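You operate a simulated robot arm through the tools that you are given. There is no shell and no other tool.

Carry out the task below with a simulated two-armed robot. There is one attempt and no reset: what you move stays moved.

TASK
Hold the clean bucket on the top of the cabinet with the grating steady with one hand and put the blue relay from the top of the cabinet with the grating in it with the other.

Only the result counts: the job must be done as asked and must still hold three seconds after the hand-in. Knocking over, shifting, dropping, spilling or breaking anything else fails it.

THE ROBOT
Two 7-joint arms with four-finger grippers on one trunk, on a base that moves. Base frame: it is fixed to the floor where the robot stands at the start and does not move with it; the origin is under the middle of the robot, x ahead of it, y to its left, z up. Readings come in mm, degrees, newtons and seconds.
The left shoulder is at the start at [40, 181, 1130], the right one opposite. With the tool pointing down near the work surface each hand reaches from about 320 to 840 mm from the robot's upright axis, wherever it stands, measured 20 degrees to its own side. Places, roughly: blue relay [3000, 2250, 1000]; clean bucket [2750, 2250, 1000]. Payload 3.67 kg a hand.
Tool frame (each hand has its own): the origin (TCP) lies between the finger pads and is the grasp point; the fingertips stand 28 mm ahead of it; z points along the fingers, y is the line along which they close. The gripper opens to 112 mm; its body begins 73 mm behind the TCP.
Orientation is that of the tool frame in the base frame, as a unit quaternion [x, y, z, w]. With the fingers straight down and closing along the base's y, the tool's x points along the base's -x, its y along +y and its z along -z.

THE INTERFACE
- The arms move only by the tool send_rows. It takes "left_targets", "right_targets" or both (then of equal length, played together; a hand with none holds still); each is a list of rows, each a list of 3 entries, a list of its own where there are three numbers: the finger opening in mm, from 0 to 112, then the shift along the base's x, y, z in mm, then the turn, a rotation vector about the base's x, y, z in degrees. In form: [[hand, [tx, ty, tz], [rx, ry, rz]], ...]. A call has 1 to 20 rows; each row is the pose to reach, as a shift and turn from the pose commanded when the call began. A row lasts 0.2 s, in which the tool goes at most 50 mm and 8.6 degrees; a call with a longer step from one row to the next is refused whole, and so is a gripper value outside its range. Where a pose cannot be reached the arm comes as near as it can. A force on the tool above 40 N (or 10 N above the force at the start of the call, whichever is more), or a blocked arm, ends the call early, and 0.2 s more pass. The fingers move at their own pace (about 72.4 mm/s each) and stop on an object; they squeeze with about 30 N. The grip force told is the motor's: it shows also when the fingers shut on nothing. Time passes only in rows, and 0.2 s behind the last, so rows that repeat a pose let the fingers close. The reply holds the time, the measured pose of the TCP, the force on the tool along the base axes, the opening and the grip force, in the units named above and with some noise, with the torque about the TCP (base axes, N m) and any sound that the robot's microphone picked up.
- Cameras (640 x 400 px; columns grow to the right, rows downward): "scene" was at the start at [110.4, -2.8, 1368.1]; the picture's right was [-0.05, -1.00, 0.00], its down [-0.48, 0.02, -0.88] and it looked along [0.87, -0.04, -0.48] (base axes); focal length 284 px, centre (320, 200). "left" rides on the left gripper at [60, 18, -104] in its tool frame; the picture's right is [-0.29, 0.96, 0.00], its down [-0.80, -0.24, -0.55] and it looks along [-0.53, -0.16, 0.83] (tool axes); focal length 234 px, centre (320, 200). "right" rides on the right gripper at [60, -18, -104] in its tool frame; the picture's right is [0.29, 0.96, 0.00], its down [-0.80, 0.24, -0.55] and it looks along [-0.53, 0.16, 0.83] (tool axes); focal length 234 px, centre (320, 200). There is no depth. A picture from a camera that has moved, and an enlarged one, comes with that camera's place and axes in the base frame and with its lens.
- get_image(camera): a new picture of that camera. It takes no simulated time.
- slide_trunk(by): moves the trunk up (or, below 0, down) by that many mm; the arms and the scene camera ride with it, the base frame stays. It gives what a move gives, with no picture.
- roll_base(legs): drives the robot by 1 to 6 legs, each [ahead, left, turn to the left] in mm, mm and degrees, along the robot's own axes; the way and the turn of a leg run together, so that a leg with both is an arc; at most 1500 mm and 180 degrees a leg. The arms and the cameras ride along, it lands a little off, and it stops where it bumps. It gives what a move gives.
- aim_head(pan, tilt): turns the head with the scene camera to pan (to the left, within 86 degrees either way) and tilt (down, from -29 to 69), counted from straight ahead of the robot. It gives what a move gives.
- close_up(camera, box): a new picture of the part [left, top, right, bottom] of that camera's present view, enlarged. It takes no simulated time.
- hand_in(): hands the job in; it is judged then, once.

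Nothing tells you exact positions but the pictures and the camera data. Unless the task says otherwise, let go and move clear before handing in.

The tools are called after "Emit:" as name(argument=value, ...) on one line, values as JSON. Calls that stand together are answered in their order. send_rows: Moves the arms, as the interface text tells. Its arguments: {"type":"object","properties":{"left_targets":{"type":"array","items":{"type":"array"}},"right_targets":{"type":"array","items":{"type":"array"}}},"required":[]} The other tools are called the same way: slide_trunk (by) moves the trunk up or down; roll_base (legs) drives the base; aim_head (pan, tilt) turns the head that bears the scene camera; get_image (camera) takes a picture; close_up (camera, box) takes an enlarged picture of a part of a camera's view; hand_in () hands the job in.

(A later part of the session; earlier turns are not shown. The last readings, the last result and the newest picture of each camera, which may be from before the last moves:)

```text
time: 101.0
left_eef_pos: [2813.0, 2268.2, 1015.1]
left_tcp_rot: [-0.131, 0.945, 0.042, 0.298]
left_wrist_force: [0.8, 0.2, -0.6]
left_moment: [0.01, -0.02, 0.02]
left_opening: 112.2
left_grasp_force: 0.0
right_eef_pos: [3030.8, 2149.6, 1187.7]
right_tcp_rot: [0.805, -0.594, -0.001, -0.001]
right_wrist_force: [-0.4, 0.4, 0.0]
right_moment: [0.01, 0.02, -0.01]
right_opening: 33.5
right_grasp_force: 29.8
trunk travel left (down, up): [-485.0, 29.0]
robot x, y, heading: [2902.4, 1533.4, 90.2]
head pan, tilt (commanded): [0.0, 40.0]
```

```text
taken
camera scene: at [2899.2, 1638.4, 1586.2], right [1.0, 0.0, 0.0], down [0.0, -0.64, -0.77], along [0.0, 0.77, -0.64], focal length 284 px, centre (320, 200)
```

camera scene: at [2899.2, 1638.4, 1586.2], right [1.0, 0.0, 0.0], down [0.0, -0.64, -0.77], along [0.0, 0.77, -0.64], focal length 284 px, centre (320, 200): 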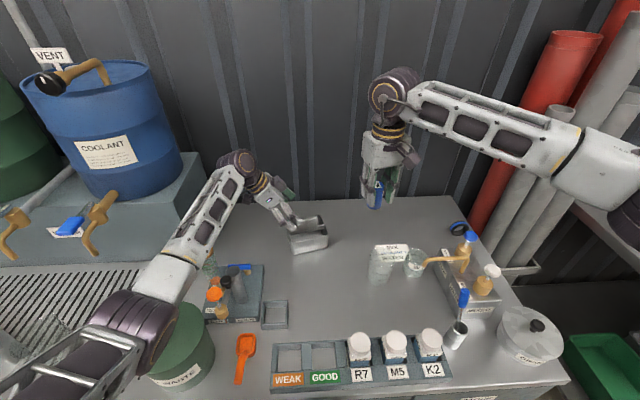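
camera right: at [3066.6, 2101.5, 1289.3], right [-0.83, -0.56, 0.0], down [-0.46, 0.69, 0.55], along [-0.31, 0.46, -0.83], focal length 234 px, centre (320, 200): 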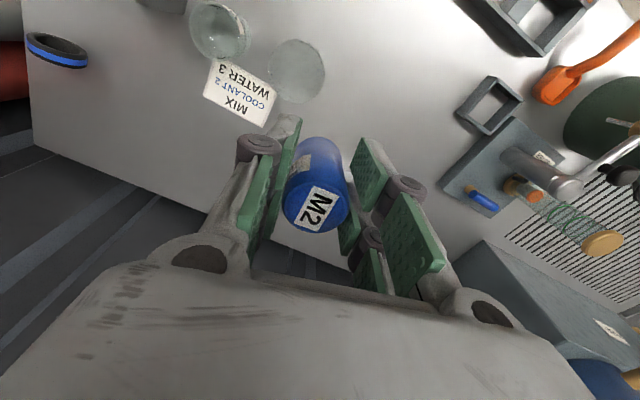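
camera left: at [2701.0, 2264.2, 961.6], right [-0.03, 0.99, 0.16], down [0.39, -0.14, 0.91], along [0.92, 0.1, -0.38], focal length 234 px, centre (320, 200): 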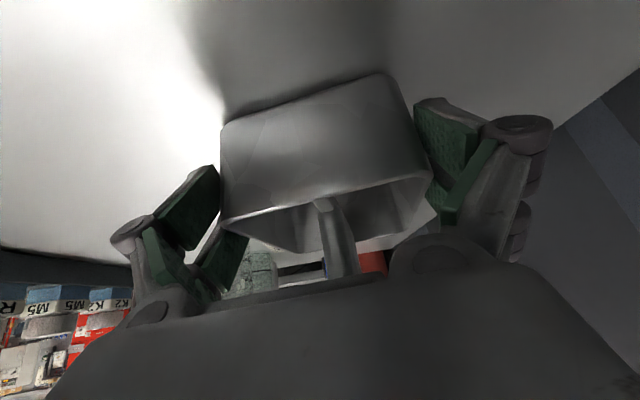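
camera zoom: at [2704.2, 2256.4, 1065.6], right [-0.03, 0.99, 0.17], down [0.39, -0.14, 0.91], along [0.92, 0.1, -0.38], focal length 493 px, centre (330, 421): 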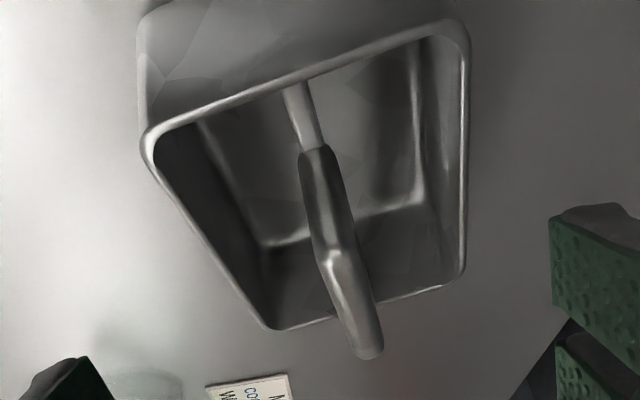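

Emit:
send_rows(left_targets=[[112, [0, 0, 0], [0, 0, 0]], [112, [0, 0, 0], [0, 0, 0]], [112, [0, 0, 0], [0, 0, 0]]])

Emit:
close_up(camera="left", box=[190, 0, 440, 190])

Emit:
close_up(camera="scene", box=[60, 240, 300, 390])

Emit:
close_up(camera="right", box=[420, 60, 640, 260])

```text
time: 101.8
left_eef_pos: [2813.5, 2268.9, 1014.7]
left_tcp_rot: [-0.132, 0.944, 0.042, 0.299]
left_wrist_force: [0.0, -0.1, 0.6]
left_moment: [-0.02, -0.03, -0.03]
left_opening: 111.8
left_grasp_force: 0.1
right_eef_pos: [3032.3, 2149.2, 1185.9]
right_tcp_rot: [0.804, -0.594, 0.0, 0.001]
right_wrist_force: [-0.4, 0.1, -0.8]
right_moment: [-0.02, 0.0, 0.01]
right_opening: 33.6
right_grasp_force: 29.6
trunk travel left (down, up): [-485.0, 29.0]
robot x, y, heading: [2899.1, 1529.7, 90.0]
head pan, tilt (commanded): [0.0, 40.0]
```

```text
2.11 times, centred on (315, 95) of left
camera zoom: at [2704.3, 2256.9, 1065.6], right [-0.03, 0.99, 0.17], down [0.39, -0.14, 0.91], along [0.92, 0.1, -0.38], focal length 493 px, centre (330, 421)
```

zoom: 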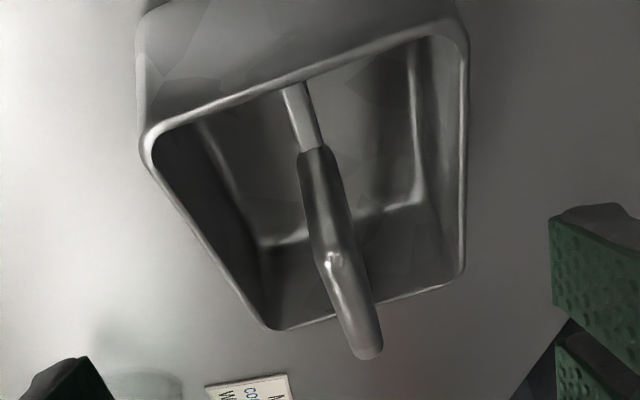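

```text
2.67 times, centred on (180, 315) of scene
camera zoom: at [2899.2, 1639.1, 1586.1], right [1.0, 0.0, 0.0], down [0.0, -0.64, -0.77], along [0.0, 0.77, -0.64], focal length 757 px, centre (693, -107)
```

zoom: 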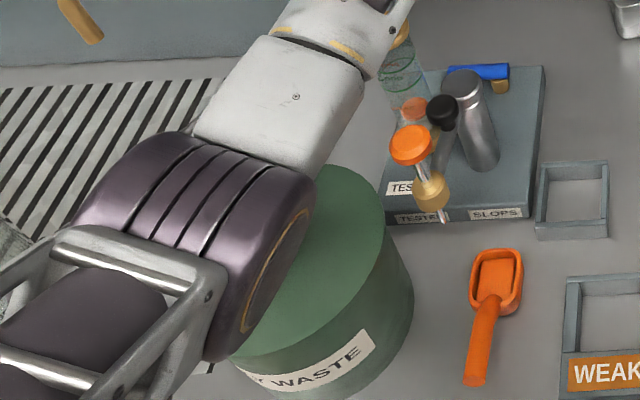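

```text
2.00 times, centred on (530, 160) of right
camera zoom: at [3066.5, 2097.9, 1291.1], right [-0.83, -0.56, 0.0], down [-0.46, 0.69, 0.55], along [-0.31, 0.46, -0.83], focal length 468 px, centre (-100, 280)
```

zoom: 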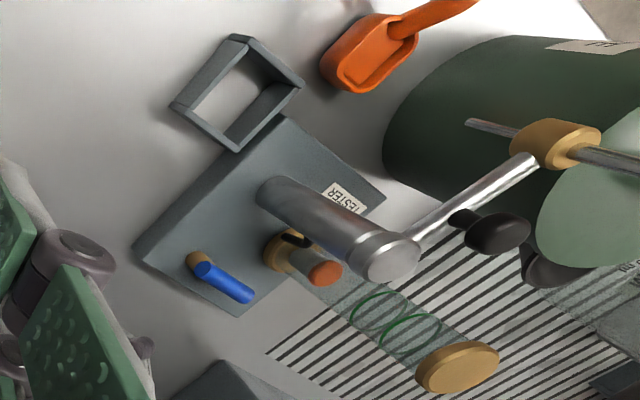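

The robot has settled level again after the bump. The hand camera shows the tub centre about 10 mm further back relative to the hand, so I'll correct that and lower onto it.

Emit:
send_rows(left_targets=[[112, [-2.6, 9, 0], [0, 0, 0]], [112, [-2.6, 9, -15], [0, 0, 0]], [112, [-2.6, 9, -30], [0, 0, 0]], [112, [-2.6, 9, -42], [0, 0, 0]], [112, [-2.6, 9, -42], [0, 0, 0]]])

Emit:
close_up(camera="left", box=[100, 0, 500, 290])

Emit:
close_up(camera="scene", box=[265, 195, 345, 265])

```text
time: 103.0
left_eef_pos: [2809.3, 2279.0, 971.0]
left_tcp_rot: [-0.131, 0.945, 0.041, 0.298]
left_wrist_force: [-1.3, 0.5, 0.1]
left_moment: [-0.02, 0.0, 0.0]
left_opening: 112.0
left_grasp_force: 0.0
right_eef_pos: [3031.2, 2149.9, 1187.6]
right_tcp_rot: [0.804, -0.594, 0.0, -0.001]
right_wrist_force: [-0.6, 0.0, -1.0]
right_moment: [0.0, 0.0, -0.04]
right_opening: 33.6
right_grasp_force: 30.1
trunk travel left (down, up): [-485.0, 29.0]
robot x, y, heading: [2903.4, 1535.4, 90.1]
head pan, tilt (commanded): [0.0, 40.0]
```

```text
1.38 times, centred on (300, 145) of left
camera zoom: at [2700.9, 2267.6, 1021.5], right [-0.03, 0.99, 0.17], down [0.39, -0.14, 0.91], along [0.92, 0.1, -0.38], focal length 323 px, centre (348, 276)
```

zoom: 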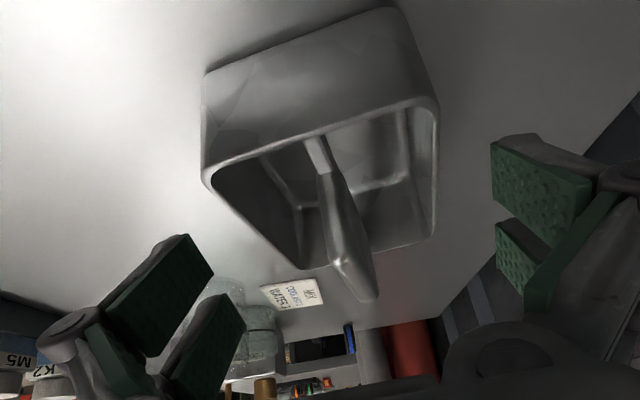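

```text
5.71 times, centred on (305, 230) of scene
camera zoom: at [2899.1, 1639.0, 1586.2], right [1.0, 0.0, 0.0], down [0.0, -0.64, -0.77], along [0.0, 0.77, -0.64], focal length 1622 px, centre (406, 29)
```

zoom: 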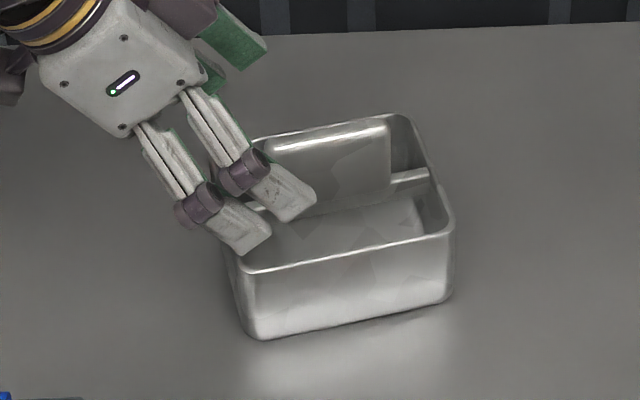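

Emit:
send_rows(left_targets=[[112, [0.8, -2.9, 0], [0, 0, 0]], [112, [0.8, -2.9, -12], [0, 0, 0]], [112, [0.8, -2.9, -25], [0, 0, 0]], [112, [0.8, -2.9, -38], [0, 0, 0]], [112, [0.8, -2.9, -50], [0, 0, 0]], [112, [0.8, -2.9, -58], [0, 0, 0]], [112, [0.8, -2.9, -62], [0, 0, 0]], [112, [0.8, -2.9, -62], [0, 0, 0]]])

Emit:
close_up(camera="left", box=[100, 0, 580, 310])

Emit:
close_up(camera="scene", box=[265, 195, 345, 265])

```text
time: 104.8
left_eef_pos: [2810.2, 2276.7, 910.8]
left_tcp_rot: [-0.131, 0.944, 0.042, 0.299]
left_wrist_force: [-0.5, -0.6, -0.1]
left_moment: [0.03, -0.02, 0.02]
left_opening: 111.8
left_grasp_force: 0.1
right_eef_pos: [3032.3, 2150.4, 1185.9]
right_tcp_rot: [0.804, -0.594, -0.001, -0.001]
right_wrist_force: [-0.6, -0.2, 0.6]
right_moment: [-0.04, 0.04, 0.04]
right_opening: 33.7
right_grasp_force: 29.9
trunk travel left (down, up): [-485.0, 29.0]
robot x, y, heading: [2895.2, 1534.5, 90.2]
head pan, tilt (commanded): [0.0, 40.0]
```

```text
1.29 times, centred on (340, 155) of left
camera zoom: at [2701.3, 2264.5, 960.7], right [-0.03, 0.99, 0.17], down [0.39, -0.14, 0.91], along [0.92, 0.1, -0.38], focal length 302 px, centre (294, 258)
```

zoom: 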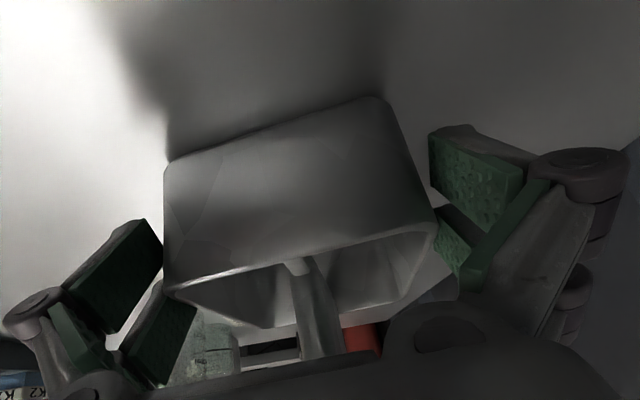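

```text
5.71 times, centred on (305, 230) of scene
camera zoom: at [2899.1, 1639.0, 1586.1], right [1.0, 0.0, 0.0], down [0.0, -0.64, -0.77], along [0.0, 0.77, -0.64], focal length 1622 px, centre (406, 29)
```

zoom: 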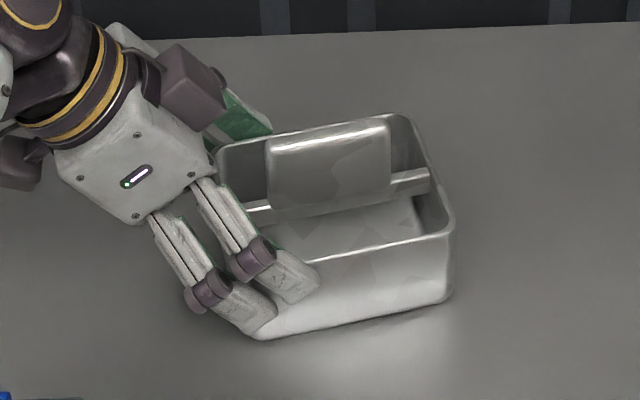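

The fingers straddle the tub evenly again and nothing has been touched. I'll clamp it.

Emit:
send_rows(left_targets=[[107, [0, 0, 0], [0, 0, 0]], [103, [0, 0, 0], [0, 0, 0]], [99, [0, 0, 0], [0, 0, 0]], [94, [0, 0, 0], [0, 0, 0]], [90, [0, 0, 0], [0, 0, 0]], [86, [0, 0, 0], [0, 0, 0]], [86, [0, 0, 0], [0, 0, 0]], [86, [0, 0, 0], [0, 0, 0]]])

Emit:
close_up(camera="scene", box=[290, 205, 340, 245])

Emit:
get_image(camera="scene")

```text
time: 106.5
left_eef_pos: [2809.9, 2275.0, 909.6]
left_tcp_rot: [-0.131, 0.944, 0.041, 0.299]
left_wrist_force: [-0.1, -0.7, 0.3]
left_moment: [-0.08, -0.12, -0.06]
left_opening: 104.8
left_grasp_force: 30.1
right_eef_pos: [3031.2, 2149.4, 1186.7]
right_tcp_rot: [0.804, -0.594, 0.0, 0.0]
right_wrist_force: [0.9, 0.9, -0.3]
right_moment: [-0.02, -0.02, -0.01]
right_opening: 33.7
right_grasp_force: 29.9
trunk travel left (down, up): [-485.0, 29.0]
robot x, y, heading: [2898.8, 1529.1, 90.0]
head pan, tilt (commanded): [0.0, 40.0]
```

```text
10.00 times, centred on (315, 225) of scene
camera zoom: at [2899.1, 1638.9, 1586.2], right [1.0, 0.0, 0.0], down [0.0, -0.64, -0.77], along [0.0, 0.77, -0.64], focal length 2838 px, centre (370, -50)
```

zoom: 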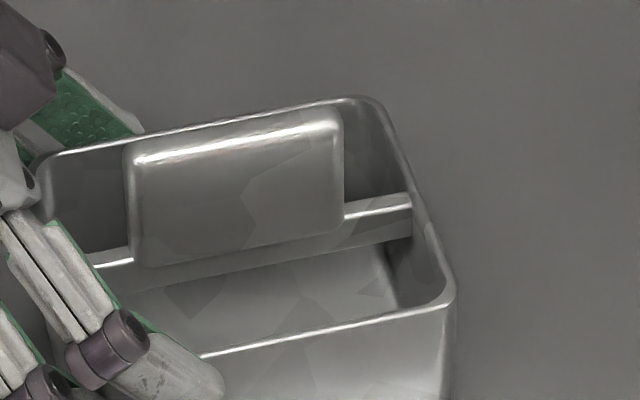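

```text
taken
camera scene: at [2899.1, 1638.9, 1586.2], right [1.0, 0.0, 0.0], down [0.0, -0.64, -0.77], along [0.0, 0.77, -0.64], focal length 284 px, centre (320, 200)
```

scene: 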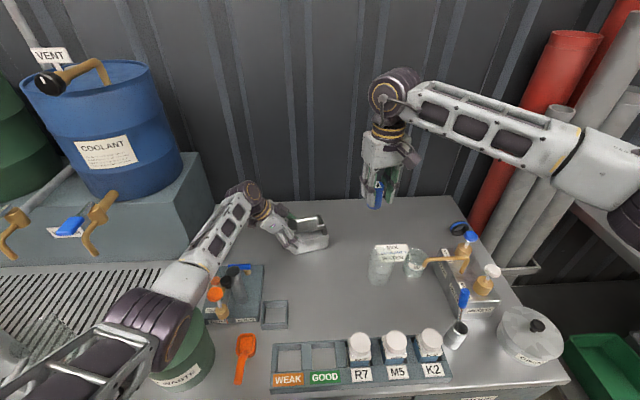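

The tub is clamped at 30 N and centred in S. I'll now bring the relay over the slot with a 6° forward lean for reach.

Emit:
send_rows(right_targets=[[20, [-12, 10, 0], [0.72, 0.21, 0]], [20, [-28, 22, 0], [1.44, 0.42, 0]], [20, [-45, 36, 0], [2.16, 0.62, 0]], [20, [-62, 50, -10], [2.88, 0.83, 0]], [20, [-80, 64, -25], [3.6, 1.04, 0]], [20, [-98, 78, -40], [4.32, 1.25, 0]], [20, [-115, 92, -60], [5.05, 1.45, 0]], [20, [-128, 102, -75], [5.77, 1.66, 0]], [20, [-136, 108, -88], [5.77, 1.66, 0]], [20, [-139, 111, -96], [5.77, 1.66, 0]], [20, [-139, 111, -96], [5.77, 1.66, 0]]])

Emit:
close_up(camera="scene", box=[255, 145, 365, 255])

Emit:
close_up(camera="right", box=[230, 60, 430, 240])

```text
time: 109.0
left_eef_pos: [2811.4, 2276.0, 910.6]
left_tcp_rot: [-0.13, 0.944, 0.041, 0.299]
left_wrist_force: [0.2, 0.6, 1.3]
left_moment: [0.04, -0.02, -0.07]
left_opening: 104.8
left_grasp_force: 30.2
right_eef_pos: [2891.4, 2263.4, 1091.6]
right_tcp_rot: [0.803, -0.593, -0.042, -0.033]
right_wrist_force: [-0.2, -0.5, 0.2]
right_moment: [0.0, -0.01, 0.02]
right_opening: 33.6
right_grasp_force: 29.8
trunk travel left (down, up): [-485.0, 29.0]
robot x, y, heading: [2903.6, 1532.3, 90.1]
head pan, tilt (commanded): [0.0, 40.0]
```

```text
3.64 times, centred on (310, 200) of scene
camera zoom: at [2899.2, 1638.9, 1586.2], right [1.0, 0.0, 0.0], down [0.0, -0.64, -0.77], along [0.0, 0.77, -0.64], focal length 1032 px, centre (356, 200)
```

zoom: 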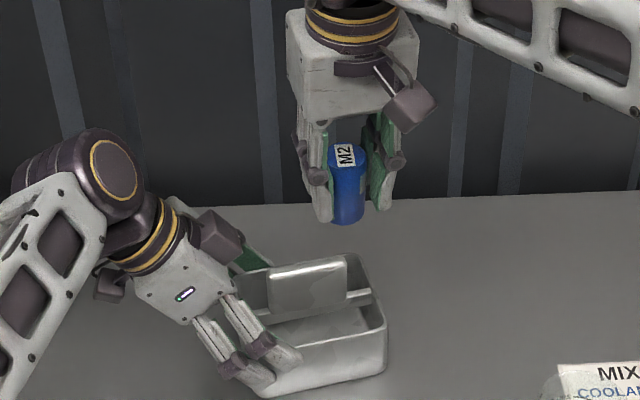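

```text
2.22 times, centred on (330, 150) of right
camera zoom: at [2929.2, 2199.5, 1189.5], right [-0.83, -0.56, -0.03], down [-0.45, 0.63, 0.63], along [-0.33, 0.54, -0.77], focal length 520 px, centre (298, 311)
```

zoom: 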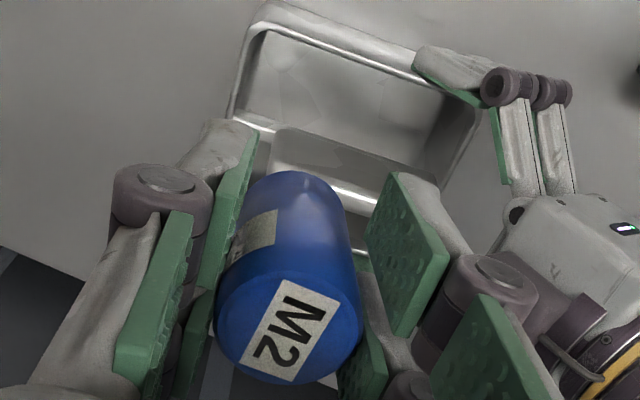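

Emit:
send_rows(right_targets=[[20, [0.5, -0.9, -18], [0, 0, 0]], [20, [0.5, -0.9, -36], [0, 0, 0]], [20, [0.5, -0.9, -52], [0, 0, 0]], [20, [0.5, -0.9, -62], [0, 0, 0]], [20, [0.5, -0.9, -62], [0, 0, 0]], [20, [0.5, -0.9, -62], [0, 0, 0]]])

Emit:
close_up(camera="scene", box=[275, 165, 355, 255])

Emit:
close_up(camera="right", box=[230, 60, 430, 240])

Emit:
get_image(camera="left")

```text
time: 110.3
left_eef_pos: [2810.8, 2276.9, 911.0]
left_tcp_rot: [-0.131, 0.944, 0.042, 0.299]
left_wrist_force: [0.8, 0.1, 1.1]
left_moment: [0.07, -0.04, -0.04]
left_opening: 104.8
left_grasp_force: 29.7
right_eef_pos: [2894.0, 2259.6, 1028.9]
right_tcp_rot: [0.803, -0.593, -0.042, -0.032]
right_wrist_force: [0.2, 0.0, -1.8]
right_moment: [-0.01, 0.01, 0.02]
right_opening: 33.3
right_grasp_force: 29.8
trunk travel left (down, up): [-485.0, 29.0]
robot x, y, heading: [2900.1, 1531.8, 90.2]
head pan, tilt (commanded): [0.0, 40.0]
```

```text
4.44 times, centred on (315, 210) of scene
camera zoom: at [2899.1, 1638.9, 1586.2], right [1.0, 0.0, 0.0], down [0.0, -0.64, -0.77], along [0.0, 0.77, -0.64], focal length 1261 px, centre (342, 156)
```

zoom: 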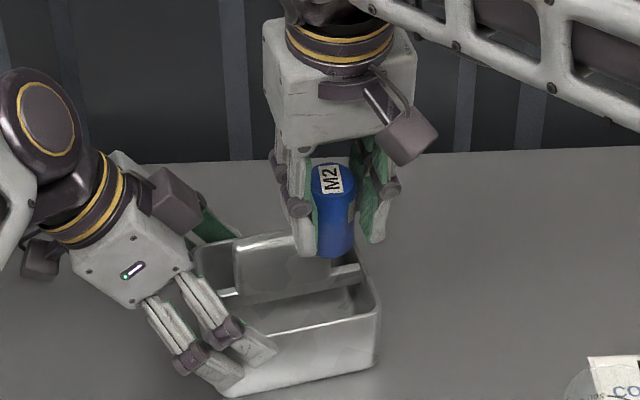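

```text
2.22 times, centred on (330, 150) of right
camera zoom: at [2930.5, 2197.4, 1125.9], right [-0.83, -0.56, -0.03], down [-0.45, 0.63, 0.63], along [-0.33, 0.54, -0.77], focal length 520 px, centre (298, 311)
```

zoom: 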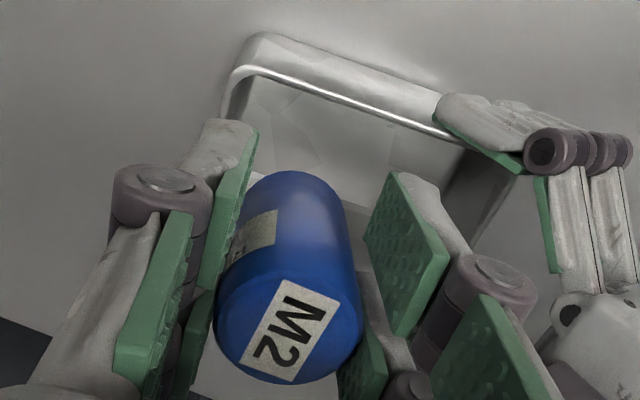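

```text
taken
camera left: at [2701.4, 2264.4, 960.9], right [-0.03, 0.99, 0.17], down [0.39, -0.14, 0.91], along [0.92, 0.1, -0.38], focal length 234 px, centre (320, 200)
```

left: 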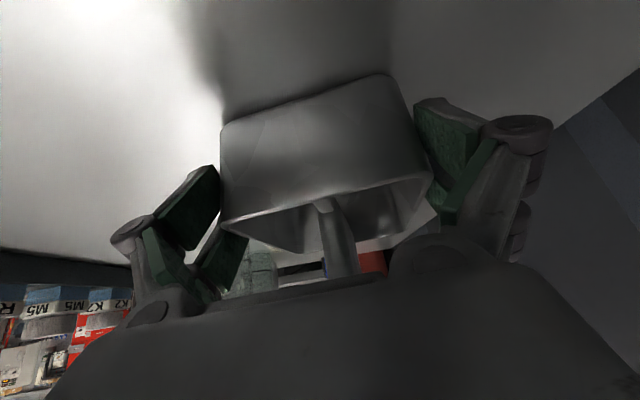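

Alignment agrees from both cameras: the relay axis is about 28 mm in front of the tub's centre line, in the middle of the slot. I'll lower it to just above the rim and check again.

Emit:
send_rows(right_targets=[[20, [-0.1, 0.5, -10], [0, 0, 0]], [20, [-0.1, 0.5, -20], [0, 0, 0]], [20, [-0.1, 0.5, -30], [0, 0, 0]], [20, [-0.1, 0.5, -38], [0, 0, 0]], [20, [-0.1, 0.5, -42], [0, 0, 0]], [20, [-0.1, 0.5, -42], [0, 0, 0]]])

Emit:
close_up(camera="scene", box=[285, 185, 345, 250])

Emit:
close_up(camera="right", box=[230, 60, 430, 240])

Emit:
close_up(camera="left", box=[190, 150, 450, 300])

```text
time: 111.8
left_eef_pos: [2811.5, 2275.7, 909.2]
left_tcp_rot: [-0.131, 0.944, 0.042, 0.299]
left_wrist_force: [0.9, -1.0, 0.6]
left_moment: [0.04, 0.17, 0.07]
left_opening: 104.8
left_grasp_force: 30.1
right_eef_pos: [2892.9, 2261.1, 986.8]
right_tcp_rot: [0.803, -0.594, -0.042, -0.032]
right_wrist_force: [0.3, -0.4, -1.0]
right_moment: [0.01, 0.01, 0.0]
right_opening: 33.7
right_grasp_force: 29.7
trunk travel left (down, up): [-485.0, 29.0]
robot x, y, heading: [2899.1, 1530.8, 90.2]
head pan, tilt (commanded): [0.0, 40.0]
```

```text
6.15 times, centred on (315, 218) of scene
camera zoom: at [2898.8, 1638.6, 1586.1], right [1.0, 0.0, 0.0], down [0.0, -0.64, -0.77], along [0.0, 0.77, -0.64], focal length 1747 px, centre (351, 92)
```

zoom: 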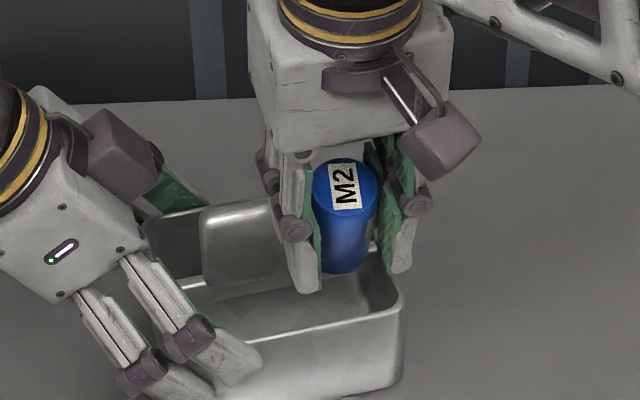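

```text
2.22 times, centred on (330, 150) of right
camera zoom: at [2931.4, 2198.0, 1084.1], right [-0.83, -0.56, -0.03], down [-0.45, 0.63, 0.63], along [-0.33, 0.54, -0.77], focal length 520 px, centre (298, 311)
```

zoom: 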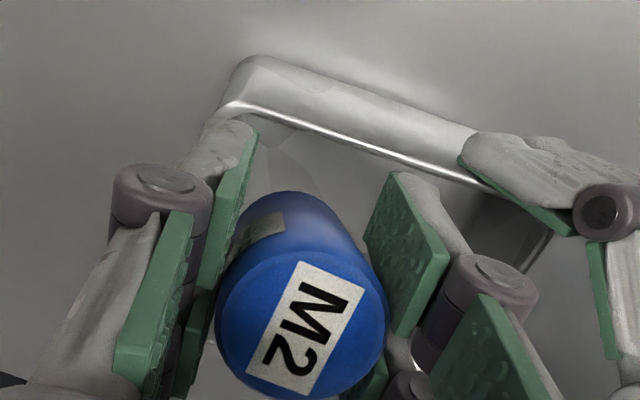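

```text
2.46 times, centred on (320, 225) of left
camera zoom: at [2701.4, 2264.1, 961.0], right [-0.03, 0.99, 0.17], down [0.39, -0.14, 0.91], along [0.92, 0.1, -0.38], focal length 576 px, centre (320, 138)
```

zoom: 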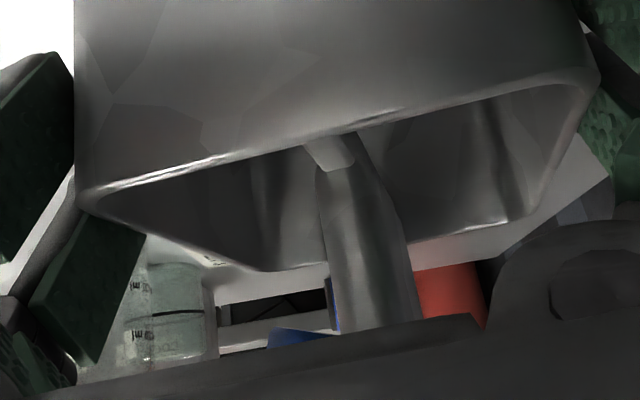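

The relay has slid up about 15 mm and forward in the grip, so its lower rear edge must have caught on the plate on the way down. I'll look closer before moving.

Emit:
close_up(camera="scene", box=[298, 200, 333, 240])

Emit:
get_image(camera="right")

Emit:
close_up(camera="right", box=[280, 120, 400, 230])

```text
10.00 times, centred on (316, 220) of scene
camera zoom: at [2898.8, 1638.6, 1586.1], right [1.0, 0.0, 0.0], down [0.0, -0.64, -0.77], along [0.0, 0.77, -0.64], focal length 2838 px, centre (365, 0)
```

zoom: 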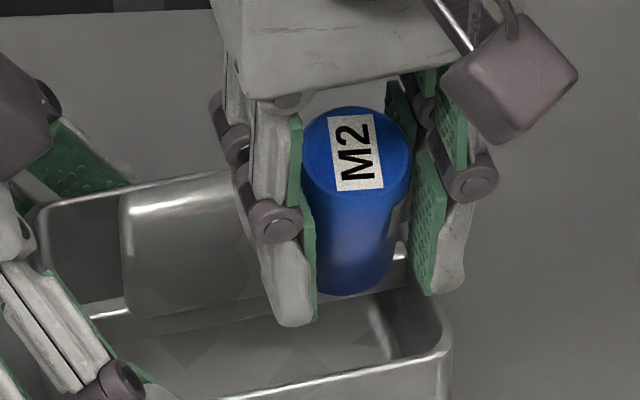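

```text
taken
camera right: at [2931.4, 2198.0, 1084.1], right [-0.83, -0.56, -0.03], down [-0.45, 0.63, 0.63], along [-0.33, 0.54, -0.77], focal length 234 px, centre (320, 200)
```

right: 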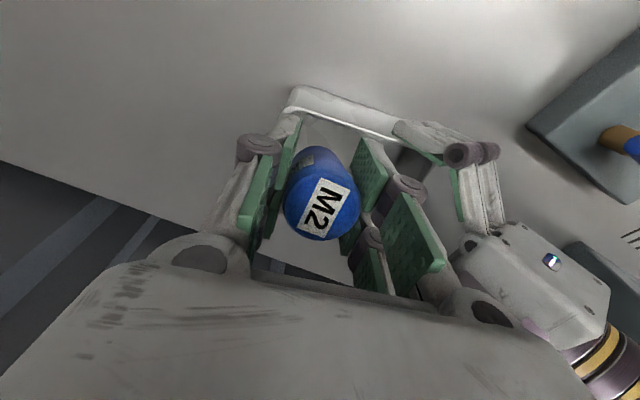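

```text
3.64 times, centred on (340, 175) of right
camera zoom: at [2931.4, 2198.0, 1084.1], right [-0.83, -0.56, -0.03], down [-0.45, 0.63, 0.63], along [-0.33, 0.54, -0.77], focal length 852 px, centre (247, 291)
```

zoom: 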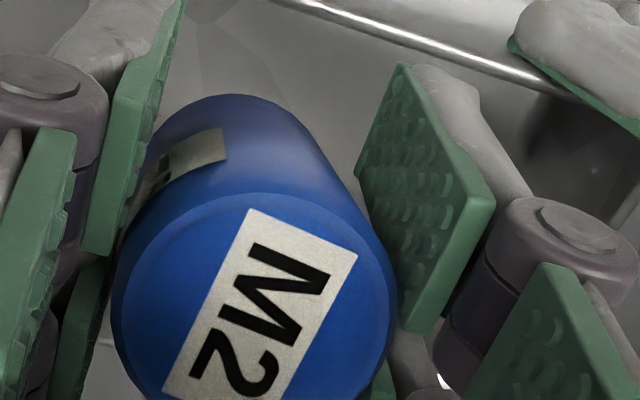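

The relay is tilted about 20° in the grip, with its rear edge against the plate. I'll move it forward off the plate, lift it, and check both it and the tub.

Emit:
send_rows(right_targets=[[20, [0.7, -2.4, 1], [0, 0, 0]], [20, [1.7, -5.8, 4], [0, 0, 0]], [20, [2.0, -7, 15], [0, 0, 0]], [20, [2.0, -7, 30], [0, 0, 0]], [20, [2.0, -7, 50], [0, 0, 0]], [20, [2.0, -7, 70], [0, 0, 0]], [20, [2.0, -7, 90], [0, 0, 0]], [20, [2.0, -7, 90], [0, 0, 0]]])

Emit:
close_up(camera="scene", box=[265, 145, 365, 250])

Emit:
close_up(camera="right", box=[230, 60, 430, 240])

```text
time: 113.5
left_eef_pos: [2810.5, 2278.0, 910.1]
left_tcp_rot: [-0.131, 0.944, 0.042, 0.3]
left_wrist_force: [-0.5, -1.0, 0.8]
left_moment: [0.12, 0.09, -0.01]
left_opening: 104.9
left_grasp_force: 29.9
right_eef_pos: [2895.0, 2252.2, 1076.8]
right_tcp_rot: [0.803, -0.594, -0.041, -0.032]
right_wrist_force: [-0.6, 0.1, -0.3]
right_moment: [-0.03, 0.04, 0.03]
right_opening: 33.9
right_grasp_force: 29.8
trunk travel left (down, up): [-485.0, 29.0]
robot x, y, heading: [2900.7, 1530.1, 90.1]
head pan, tilt (commanded): [0.0, 40.0]
```

```text
3.81 times, centred on (315, 198) of scene
camera zoom: at [2899.1, 1638.9, 1586.1], right [1.0, 0.0, 0.0], down [0.0, -0.64, -0.77], along [0.0, 0.77, -0.64], focal length 1081 px, centre (339, 210)
```

zoom: 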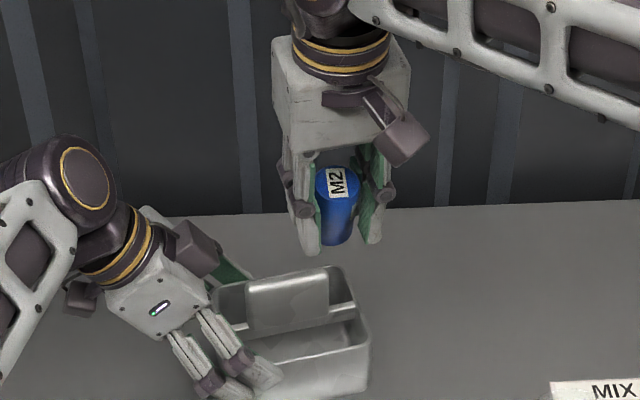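

```text
2.22 times, centred on (330, 150) of right
camera zoom: at [2933.1, 2190.6, 1174.8], right [-0.83, -0.56, -0.03], down [-0.45, 0.63, 0.63], along [-0.33, 0.54, -0.77], focal length 520 px, centre (298, 311)
```

zoom: 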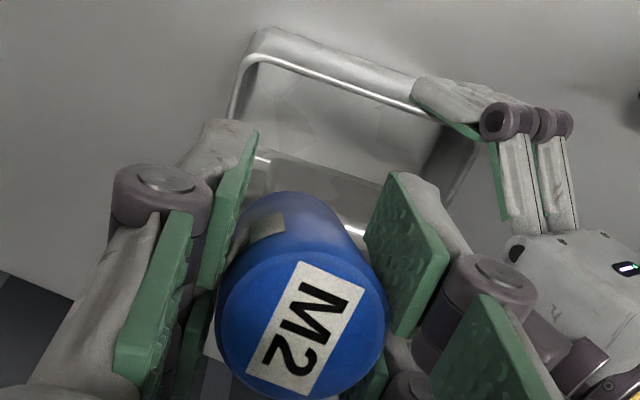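

The relay is still held and the tub is undisturbed. I'll take the relay to clear counter space in front of the tub and level it, so it can stand and be re-gripped properly.

Emit:
send_rows(right_targets=[[20, [2, -15, 5], [0, 0, 0]], [20, [4, -35, 5], [-2.9, -0.83, 0]], [20, [6, -55, 0], [-5.8, -1.66, 0]], [20, [8, -75, -10], [-8.7, -2.5, 0]], [20, [10, -90, -30], [-11.5, -3.3, 0]], [20, [10, -92, -60], [-14.4, -4.1, 0]], [20, [10, -92, -90], [-14.4, -4.1, 0]], [20, [10, -92, -120], [-14.4, -4.1, 0]], [20, [10, -92, -140], [-14.4, -4.1, 0]], [20, [10, -92, -140], [-14.4, -4.1, 0]]])

Emit:
close_up(camera="scene", box=[260, 170, 400, 300])

Emit:
get_image(camera="right")

```text
time: 115.8
left_eef_pos: [2810.2, 2276.5, 909.9]
left_tcp_rot: [-0.132, 0.944, 0.042, 0.298]
left_wrist_force: [0.8, -0.7, 0.7]
left_moment: [0.02, 0.04, -0.04]
left_opening: 104.7
left_grasp_force: 30.3
right_eef_pos: [2905.2, 2160.9, 937.3]
right_tcp_rot: [0.802, -0.592, 0.061, 0.049]
right_wrist_force: [0.1, -0.5, 0.3]
right_moment: [-0.01, -0.01, -0.01]
right_opening: 33.6
right_grasp_force: 30.3
trunk travel left (down, up): [-485.0, 29.0]
robot x, y, heading: [2899.5, 1530.9, 90.3]
head pan, tilt (commanded): [0.0, 40.0]
```

```text
3.08 times, centred on (330, 235) of scene
camera zoom: at [2899.1, 1638.9, 1586.2], right [1.0, 0.0, 0.0], down [0.0, -0.64, -0.77], along [0.0, 0.77, -0.64], focal length 873 px, centre (289, 92)
```

zoom: 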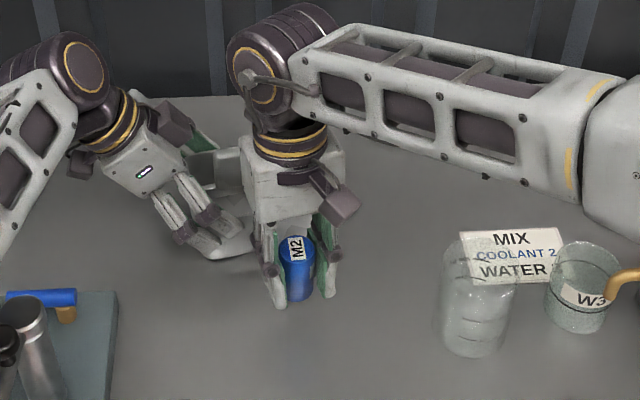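

```text
taken
camera right: at [2936.1, 2124.2, 1048.8], right [-0.83, -0.55, 0.05], down [-0.48, 0.76, 0.43], along [-0.27, 0.33, -0.9], focal length 234 px, centre (320, 200)
```

right: 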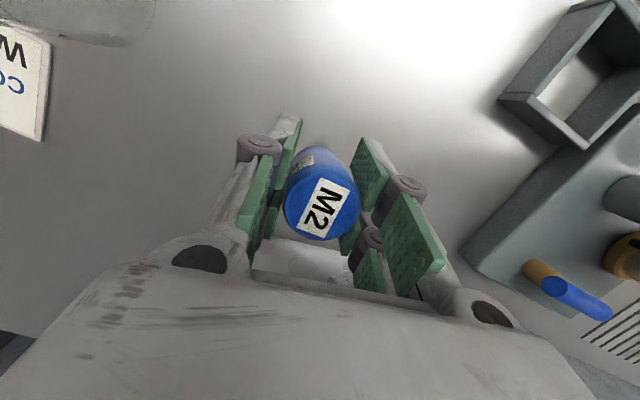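

Emit:
send_rows(right_targets=[[20, [0, 0, -12], [0, 0, 0]], [20, [0, 0, -22], [0, 0, 0]], [20, [0, 0, -30], [0, 0, 0]], [20, [0, 0, -35], [0, 0, 0]], [20, [0, 0, -38], [0, 0, 0]], [20, [0, 0, -38], [0, 0, 0]]])

Emit:
close_up(camera="scene", box=[280, 200, 380, 300])

Emit:
close_up(camera="right", box=[230, 60, 430, 240])

```text
time: 117.2
left_eef_pos: [2810.4, 2273.7, 910.0]
left_tcp_rot: [-0.131, 0.945, 0.041, 0.298]
left_wrist_force: [0.2, 0.1, 0.1]
left_moment: [-0.01, 0.03, -0.01]
left_opening: 104.9
left_grasp_force: 29.7
right_eef_pos: [2905.3, 2161.5, 900.8]
right_tcp_rot: [0.803, -0.591, 0.059, 0.047]
right_wrist_force: [-1.0, -0.1, 9.7]
right_moment: [-0.09, -0.11, -0.01]
right_opening: 33.6
right_grasp_force: 29.8
trunk travel left (down, up): [-485.0, 29.0]
robot x, y, heading: [2898.3, 1531.3, 90.3]
head pan, tilt (commanded): [0.0, 40.0]
```

```text
4.00 times, centred on (330, 250) of scene
camera zoom: at [2899.0, 1637.9, 1586.3], right [1.0, 0.0, 0.0], down [0.0, -0.64, -0.77], along [0.0, 0.77, -0.64], focal length 1135 px, centre (280, 0)
```

zoom: 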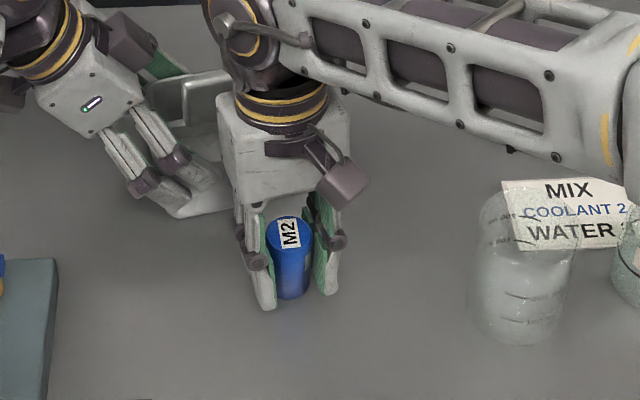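

```text
2.22 times, centred on (330, 150) of right
camera zoom: at [2935.5, 2125.7, 1012.8], right [-0.83, -0.55, 0.05], down [-0.48, 0.76, 0.43], along [-0.27, 0.33, -0.9], focal length 520 px, centre (298, 311)
```

zoom: 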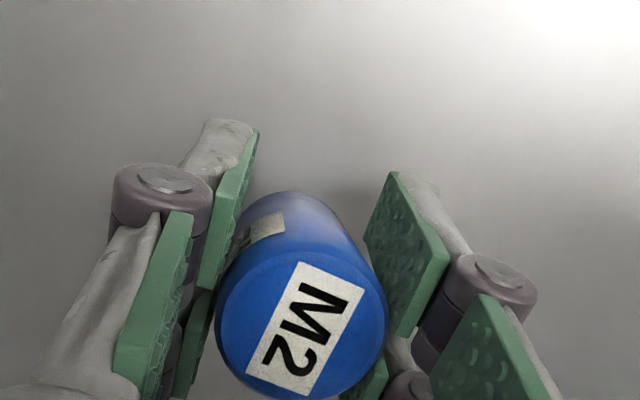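

The relay is touching the counter, nearly upright, with 10 N of contact force. I'll ease up 1 mm and open slightly so it stands on its own.

Emit:
send_rows(right_targets=[[20, [0, 0, 0.8], [0, 0, 0]], [36, [0, 0, 0.8], [0, 0, 0]], [40, [0, 0, 0.8], [0, 0, 0]], [44, [0, 0, 0.8], [0, 0, 0]], [48, [0, 0, 0.8], [0, 0, 0]], [48, [0, 0, 0.8], [0, 0, 0]]])

Emit:
close_up(camera="scene", box=[280, 200, 380, 300])

Emit:
close_up(camera="right", box=[230, 60, 430, 240])

```text
time: 118.5
left_eef_pos: [2811.8, 2276.6, 910.0]
left_tcp_rot: [-0.131, 0.945, 0.042, 0.298]
left_wrist_force: [0.6, 1.6, 0.1]
left_moment: [-0.05, 0.07, -0.05]
left_opening: 104.7
left_grasp_force: 30.4
right_eef_pos: [2904.4, 2162.3, 900.4]
right_tcp_rot: [0.802, -0.592, 0.061, 0.047]
right_wrist_force: [-0.6, 0.2, 0.1]
right_moment: [-0.04, 0.01, 0.01]
right_opening: 48.3
right_grasp_force: 0.2
trunk travel left (down, up): [-485.0, 29.0]
robot x, y, heading: [2903.5, 1532.5, 90.0]
head pan, tilt (commanded): [0.0, 40.0]
```

```text
4.00 times, centred on (330, 250) of scene
camera zoom: at [2899.0, 1639.1, 1586.1], right [1.0, 0.0, 0.0], down [0.0, -0.64, -0.77], along [0.0, 0.77, -0.64], focal length 1135 px, centre (280, 0)
```

zoom: 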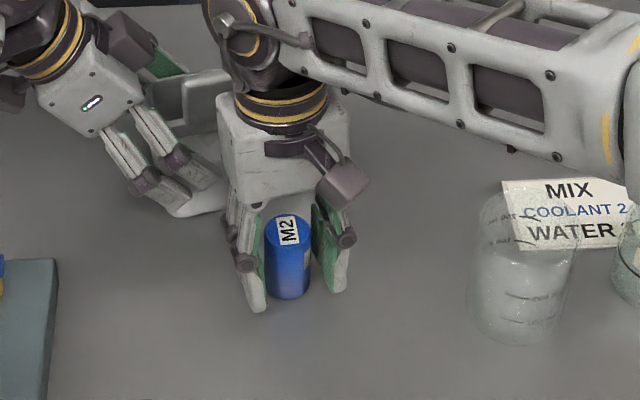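

```text
2.22 times, centred on (330, 150) of right
camera zoom: at [2935.5, 2125.8, 1012.7], right [-0.83, -0.55, 0.05], down [-0.48, 0.76, 0.42], along [-0.27, 0.33, -0.9], focal length 520 px, centre (298, 311)
```

zoom: 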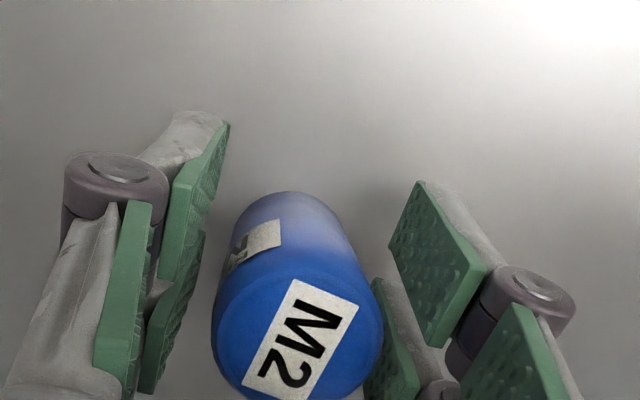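

The relay is standing upright again. I'll lean the hand forward about 10° around it, so that this time the relay stays vertical while the hand leans, and take a clear measurement before closing.

Emit:
send_rows(right_targets=[[50, [0, 0, 5], [0, 0, 0]], [50, [0, 0, 12], [0, 0, 0]], [50, [1.2, -2, 12], [5.9, 1.8, 0]], [50, [2.4, -4, 12], [11.9, 3.6, 0]], [50, [3.7, -5.9, 12], [17.8, 5.4, 0]], [50, [3.7, -5.9, 12], [17.8, 5.4, 0]]])

Emit:
close_up(camera="scene", box=[290, 210, 350, 280])

Emit:
close_up(camera="right", box=[230, 60, 430, 240])

```text
time: 120.0
left_eef_pos: [2812.3, 2276.1, 910.1]
left_tcp_rot: [-0.131, 0.945, 0.041, 0.298]
left_wrist_force: [-0.1, -0.8, 0.0]
left_moment: [0.07, 0.14, -0.03]
left_opening: 104.9
left_grasp_force: 30.0
right_eef_pos: [2909.7, 2156.5, 911.9]
right_tcp_rot: [0.801, -0.592, -0.07, -0.049]
right_wrist_force: [0.3, -0.7, 0.0]
right_moment: [0.0, 0.0, -0.02]
right_opening: 49.9
right_grasp_force: 0.0
trunk travel left (down, up): [-485.0, 29.0]
robot x, y, heading: [2900.8, 1529.4, 90.1]
head pan, tilt (commanded): [0.0, 40.0]
```

```text
5.71 times, centred on (320, 245) of scene
camera zoom: at [2898.8, 1638.8, 1586.2], right [1.0, 0.0, 0.0], down [0.0, -0.64, -0.77], along [0.0, 0.77, -0.64], focal length 1622 px, centre (320, -57)
```

zoom: 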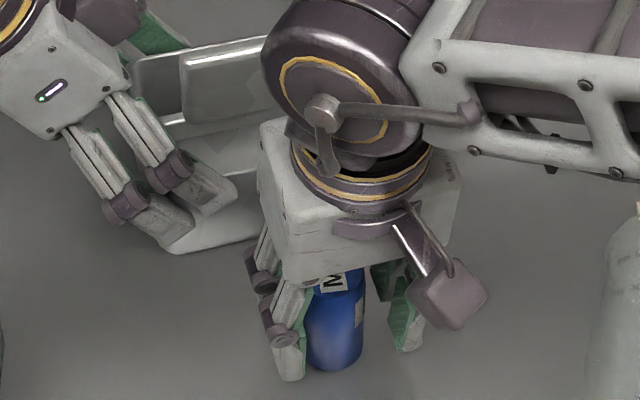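

```text
2.22 times, centred on (330, 150) of right
camera zoom: at [2949.4, 2088.4, 1004.3], right [-0.83, -0.55, -0.05], down [-0.43, 0.59, 0.68], along [-0.35, 0.59, -0.73], focal length 520 px, centre (298, 311)
```

zoom: 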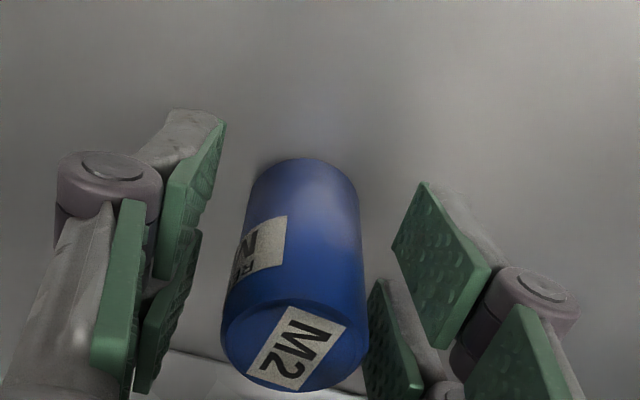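

The relay is upright between the fingers. I'll centre on it and close.

Emit:
send_rows(right_targets=[[50, [-1.9, -0.6, 0], [0, 0, 0]], [50, [-1.9, -0.6, 0], [0, 0, 0]], [42, [-1.9, -0.6, 0], [0, 0, 0]], [36, [-1.9, -0.6, 0], [0, 0, 0]], [28, [-1.9, -0.6, 0], [0, 0, 0]], [20, [-1.9, -0.6, 0], [0, 0, 0]], [20, [-1.9, -0.6, 0], [0, 0, 0]], [20, [-1.9, -0.6, 0], [0, 0, 0]]])

Emit:
send_rows(right_targets=[[20, [0, 0, 4], [0, 0, 0]], [20, [0, 0, 8], [0, 0, 0]], [20, [0, 0, 14], [0, 0, 0]], [20, [0, 0, 22], [0, 0, 0]], [20, [0, 0, 32], [0, 0, 0]], [20, [0, 0, 44], [0, 0, 0]], [20, [0, 0, 56], [0, 0, 0]], [20, [0, 0, 66], [0, 0, 0]], [20, [0, 0, 76], [0, 0, 0]], [20, [0, 0, 76], [0, 0, 0]]])

Emit:
close_up(camera="scene", box=[280, 180, 360, 270])

Emit:
close_up(camera="right", box=[230, 60, 430, 240])

```text
time: 121.8
left_eef_pos: [2809.2, 2276.5, 909.8]
left_tcp_rot: [-0.131, 0.944, 0.041, 0.299]
left_wrist_force: [1.5, -0.3, 0.3]
left_moment: [-0.05, -0.05, -0.07]
left_opening: 105.1
left_grasp_force: 30.2
right_eef_pos: [2906.7, 2156.4, 912.0]
right_tcp_rot: [0.801, -0.592, -0.069, -0.049]
right_wrist_force: [-0.1, -0.3, 1.4]
right_moment: [0.0, 0.0, 0.01]
right_opening: 34.0
right_grasp_force: 29.4
trunk travel left (down, up): [-485.0, 29.0]
robot x, y, heading: [2898.7, 1528.0, 89.9]
head pan, tilt (commanded): [0.0, 40.0]
```

```text
time: 124.0
left_eef_pos: [2811.3, 2275.7, 909.5]
left_tcp_rot: [-0.131, 0.945, 0.041, 0.298]
left_wrist_force: [-0.7, -0.3, 0.9]
left_moment: [-0.08, 0.03, 0.02]
left_opening: 104.6
left_grasp_force: 29.1
right_eef_pos: [2907.0, 2154.5, 987.2]
right_tcp_rot: [0.802, -0.591, -0.069, -0.049]
right_wrist_force: [0.4, -0.1, -1.2]
right_moment: [-0.01, -0.02, 0.0]
right_opening: 33.8
right_grasp_force: 30.2
trunk travel left (down, up): [-485.0, 29.0]
robot x, y, heading: [2897.8, 1531.0, 90.1]
head pan, tilt (commanded): [0.0, 40.0]
```

```text
4.44 times, centred on (320, 225) of scene
camera zoom: at [2899.1, 1638.9, 1586.1], right [1.0, 0.0, 0.0], down [0.0, -0.64, -0.77], along [0.0, 0.77, -0.64], focal length 1261 px, centre (320, 89)
```

zoom: 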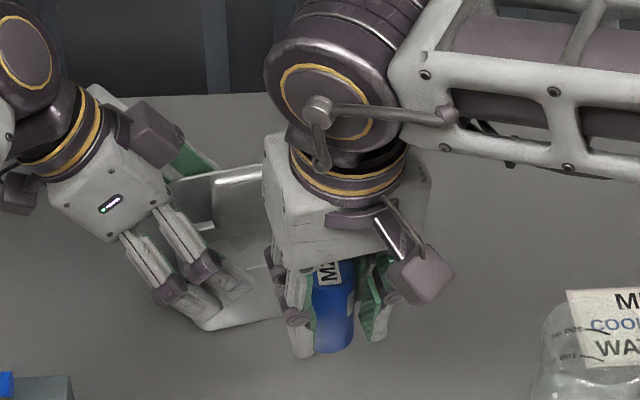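

```text
2.22 times, centred on (330, 150) of right
camera zoom: at [2946.4, 2086.2, 1079.7], right [-0.83, -0.55, -0.05], down [-0.43, 0.59, 0.68], along [-0.35, 0.59, -0.73], focal length 520 px, centre (298, 311)
```

zoom: 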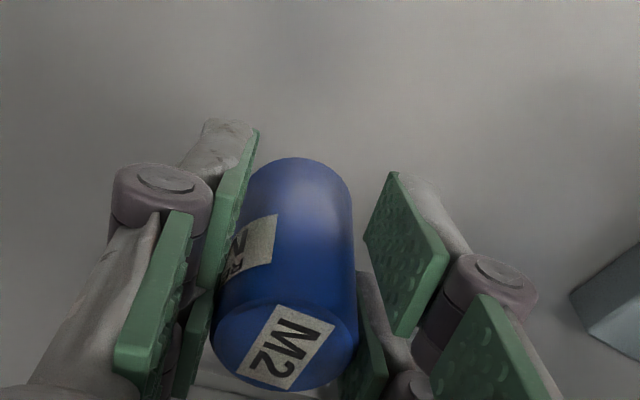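

The grip holds with the relay vertical in the leaning hand. I'll bring it over the slot biased forward, clear of the plate, and lower it to just above rim height for a visual check.

Emit:
send_rows(right_targets=[[20, [0, 0, 20], [0, 0, 0]], [20, [0, 0, 42], [0, 0, 0]], [20, [0, 5, 63], [0, 0, 0]], [20, [-2, 25, 70], [0, 0, 0]], [20, [-5, 48, 70], [0, 0, 0]], [20, [-8, 70, 70], [0, 0, 0]], [20, [-11, 90, 70], [0, 0, 0]], [20, [-13, 103, 70], [0, 0, 0]], [20, [-13, 103, 70], [0, 0, 0]], [20, [-13, 103, 60], [0, 0, 0]], [20, [-13, 103, 50], [0, 0, 0]], [20, [-13, 103, 50], [0, 0, 0]]])

Emit:
close_up(camera="scene", box=[285, 165, 345, 245])

Emit:
close_up(camera="right", box=[230, 40, 430, 240])

```text
time: 126.5
left_eef_pos: [2811.0, 2274.7, 910.1]
left_tcp_rot: [-0.131, 0.944, 0.042, 0.299]
left_wrist_force: [-0.2, -0.6, 1.5]
left_moment: [-0.06, 0.05, 0.06]
left_opening: 104.8
left_grasp_force: 29.8
right_eef_pos: [2892.9, 2258.7, 1037.9]
right_tcp_rot: [0.802, -0.592, -0.07, -0.049]
right_wrist_force: [-0.7, 0.3, -0.6]
right_moment: [-0.03, 0.02, -0.02]
right_opening: 33.8
right_grasp_force: 30.5
trunk travel left (down, up): [-485.0, 29.0]
robot x, y, heading: [2901.8, 1530.9, 90.2]
head pan, tilt (commanded): [0.0, 40.0]
```

```text
5.00 times, centred on (315, 205) of scene
camera zoom: at [2899.1, 1638.9, 1586.2], right [1.0, 0.0, 0.0], down [0.0, -0.64, -0.77], along [0.0, 0.77, -0.64], focal length 1419 px, centre (345, 175)
```

zoom: 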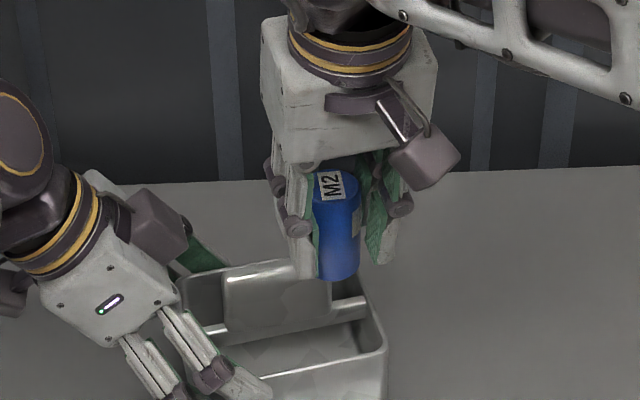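

```text
2.00 times, centred on (330, 140) of right
camera zoom: at [2933.4, 2191.0, 1129.5], right [-0.83, -0.55, -0.05], down [-0.43, 0.59, 0.68], along [-0.35, 0.59, -0.73], focal length 468 px, centre (300, 320)
```

zoom: 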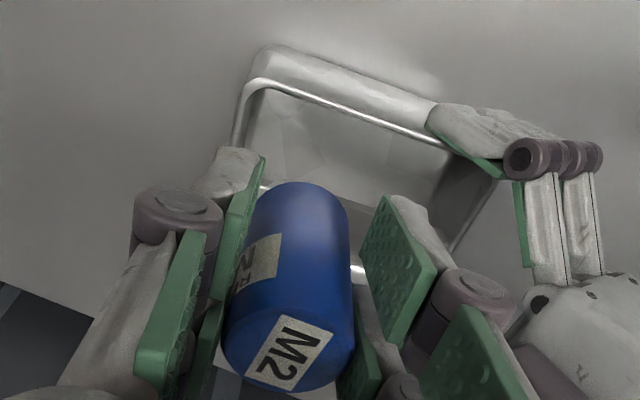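

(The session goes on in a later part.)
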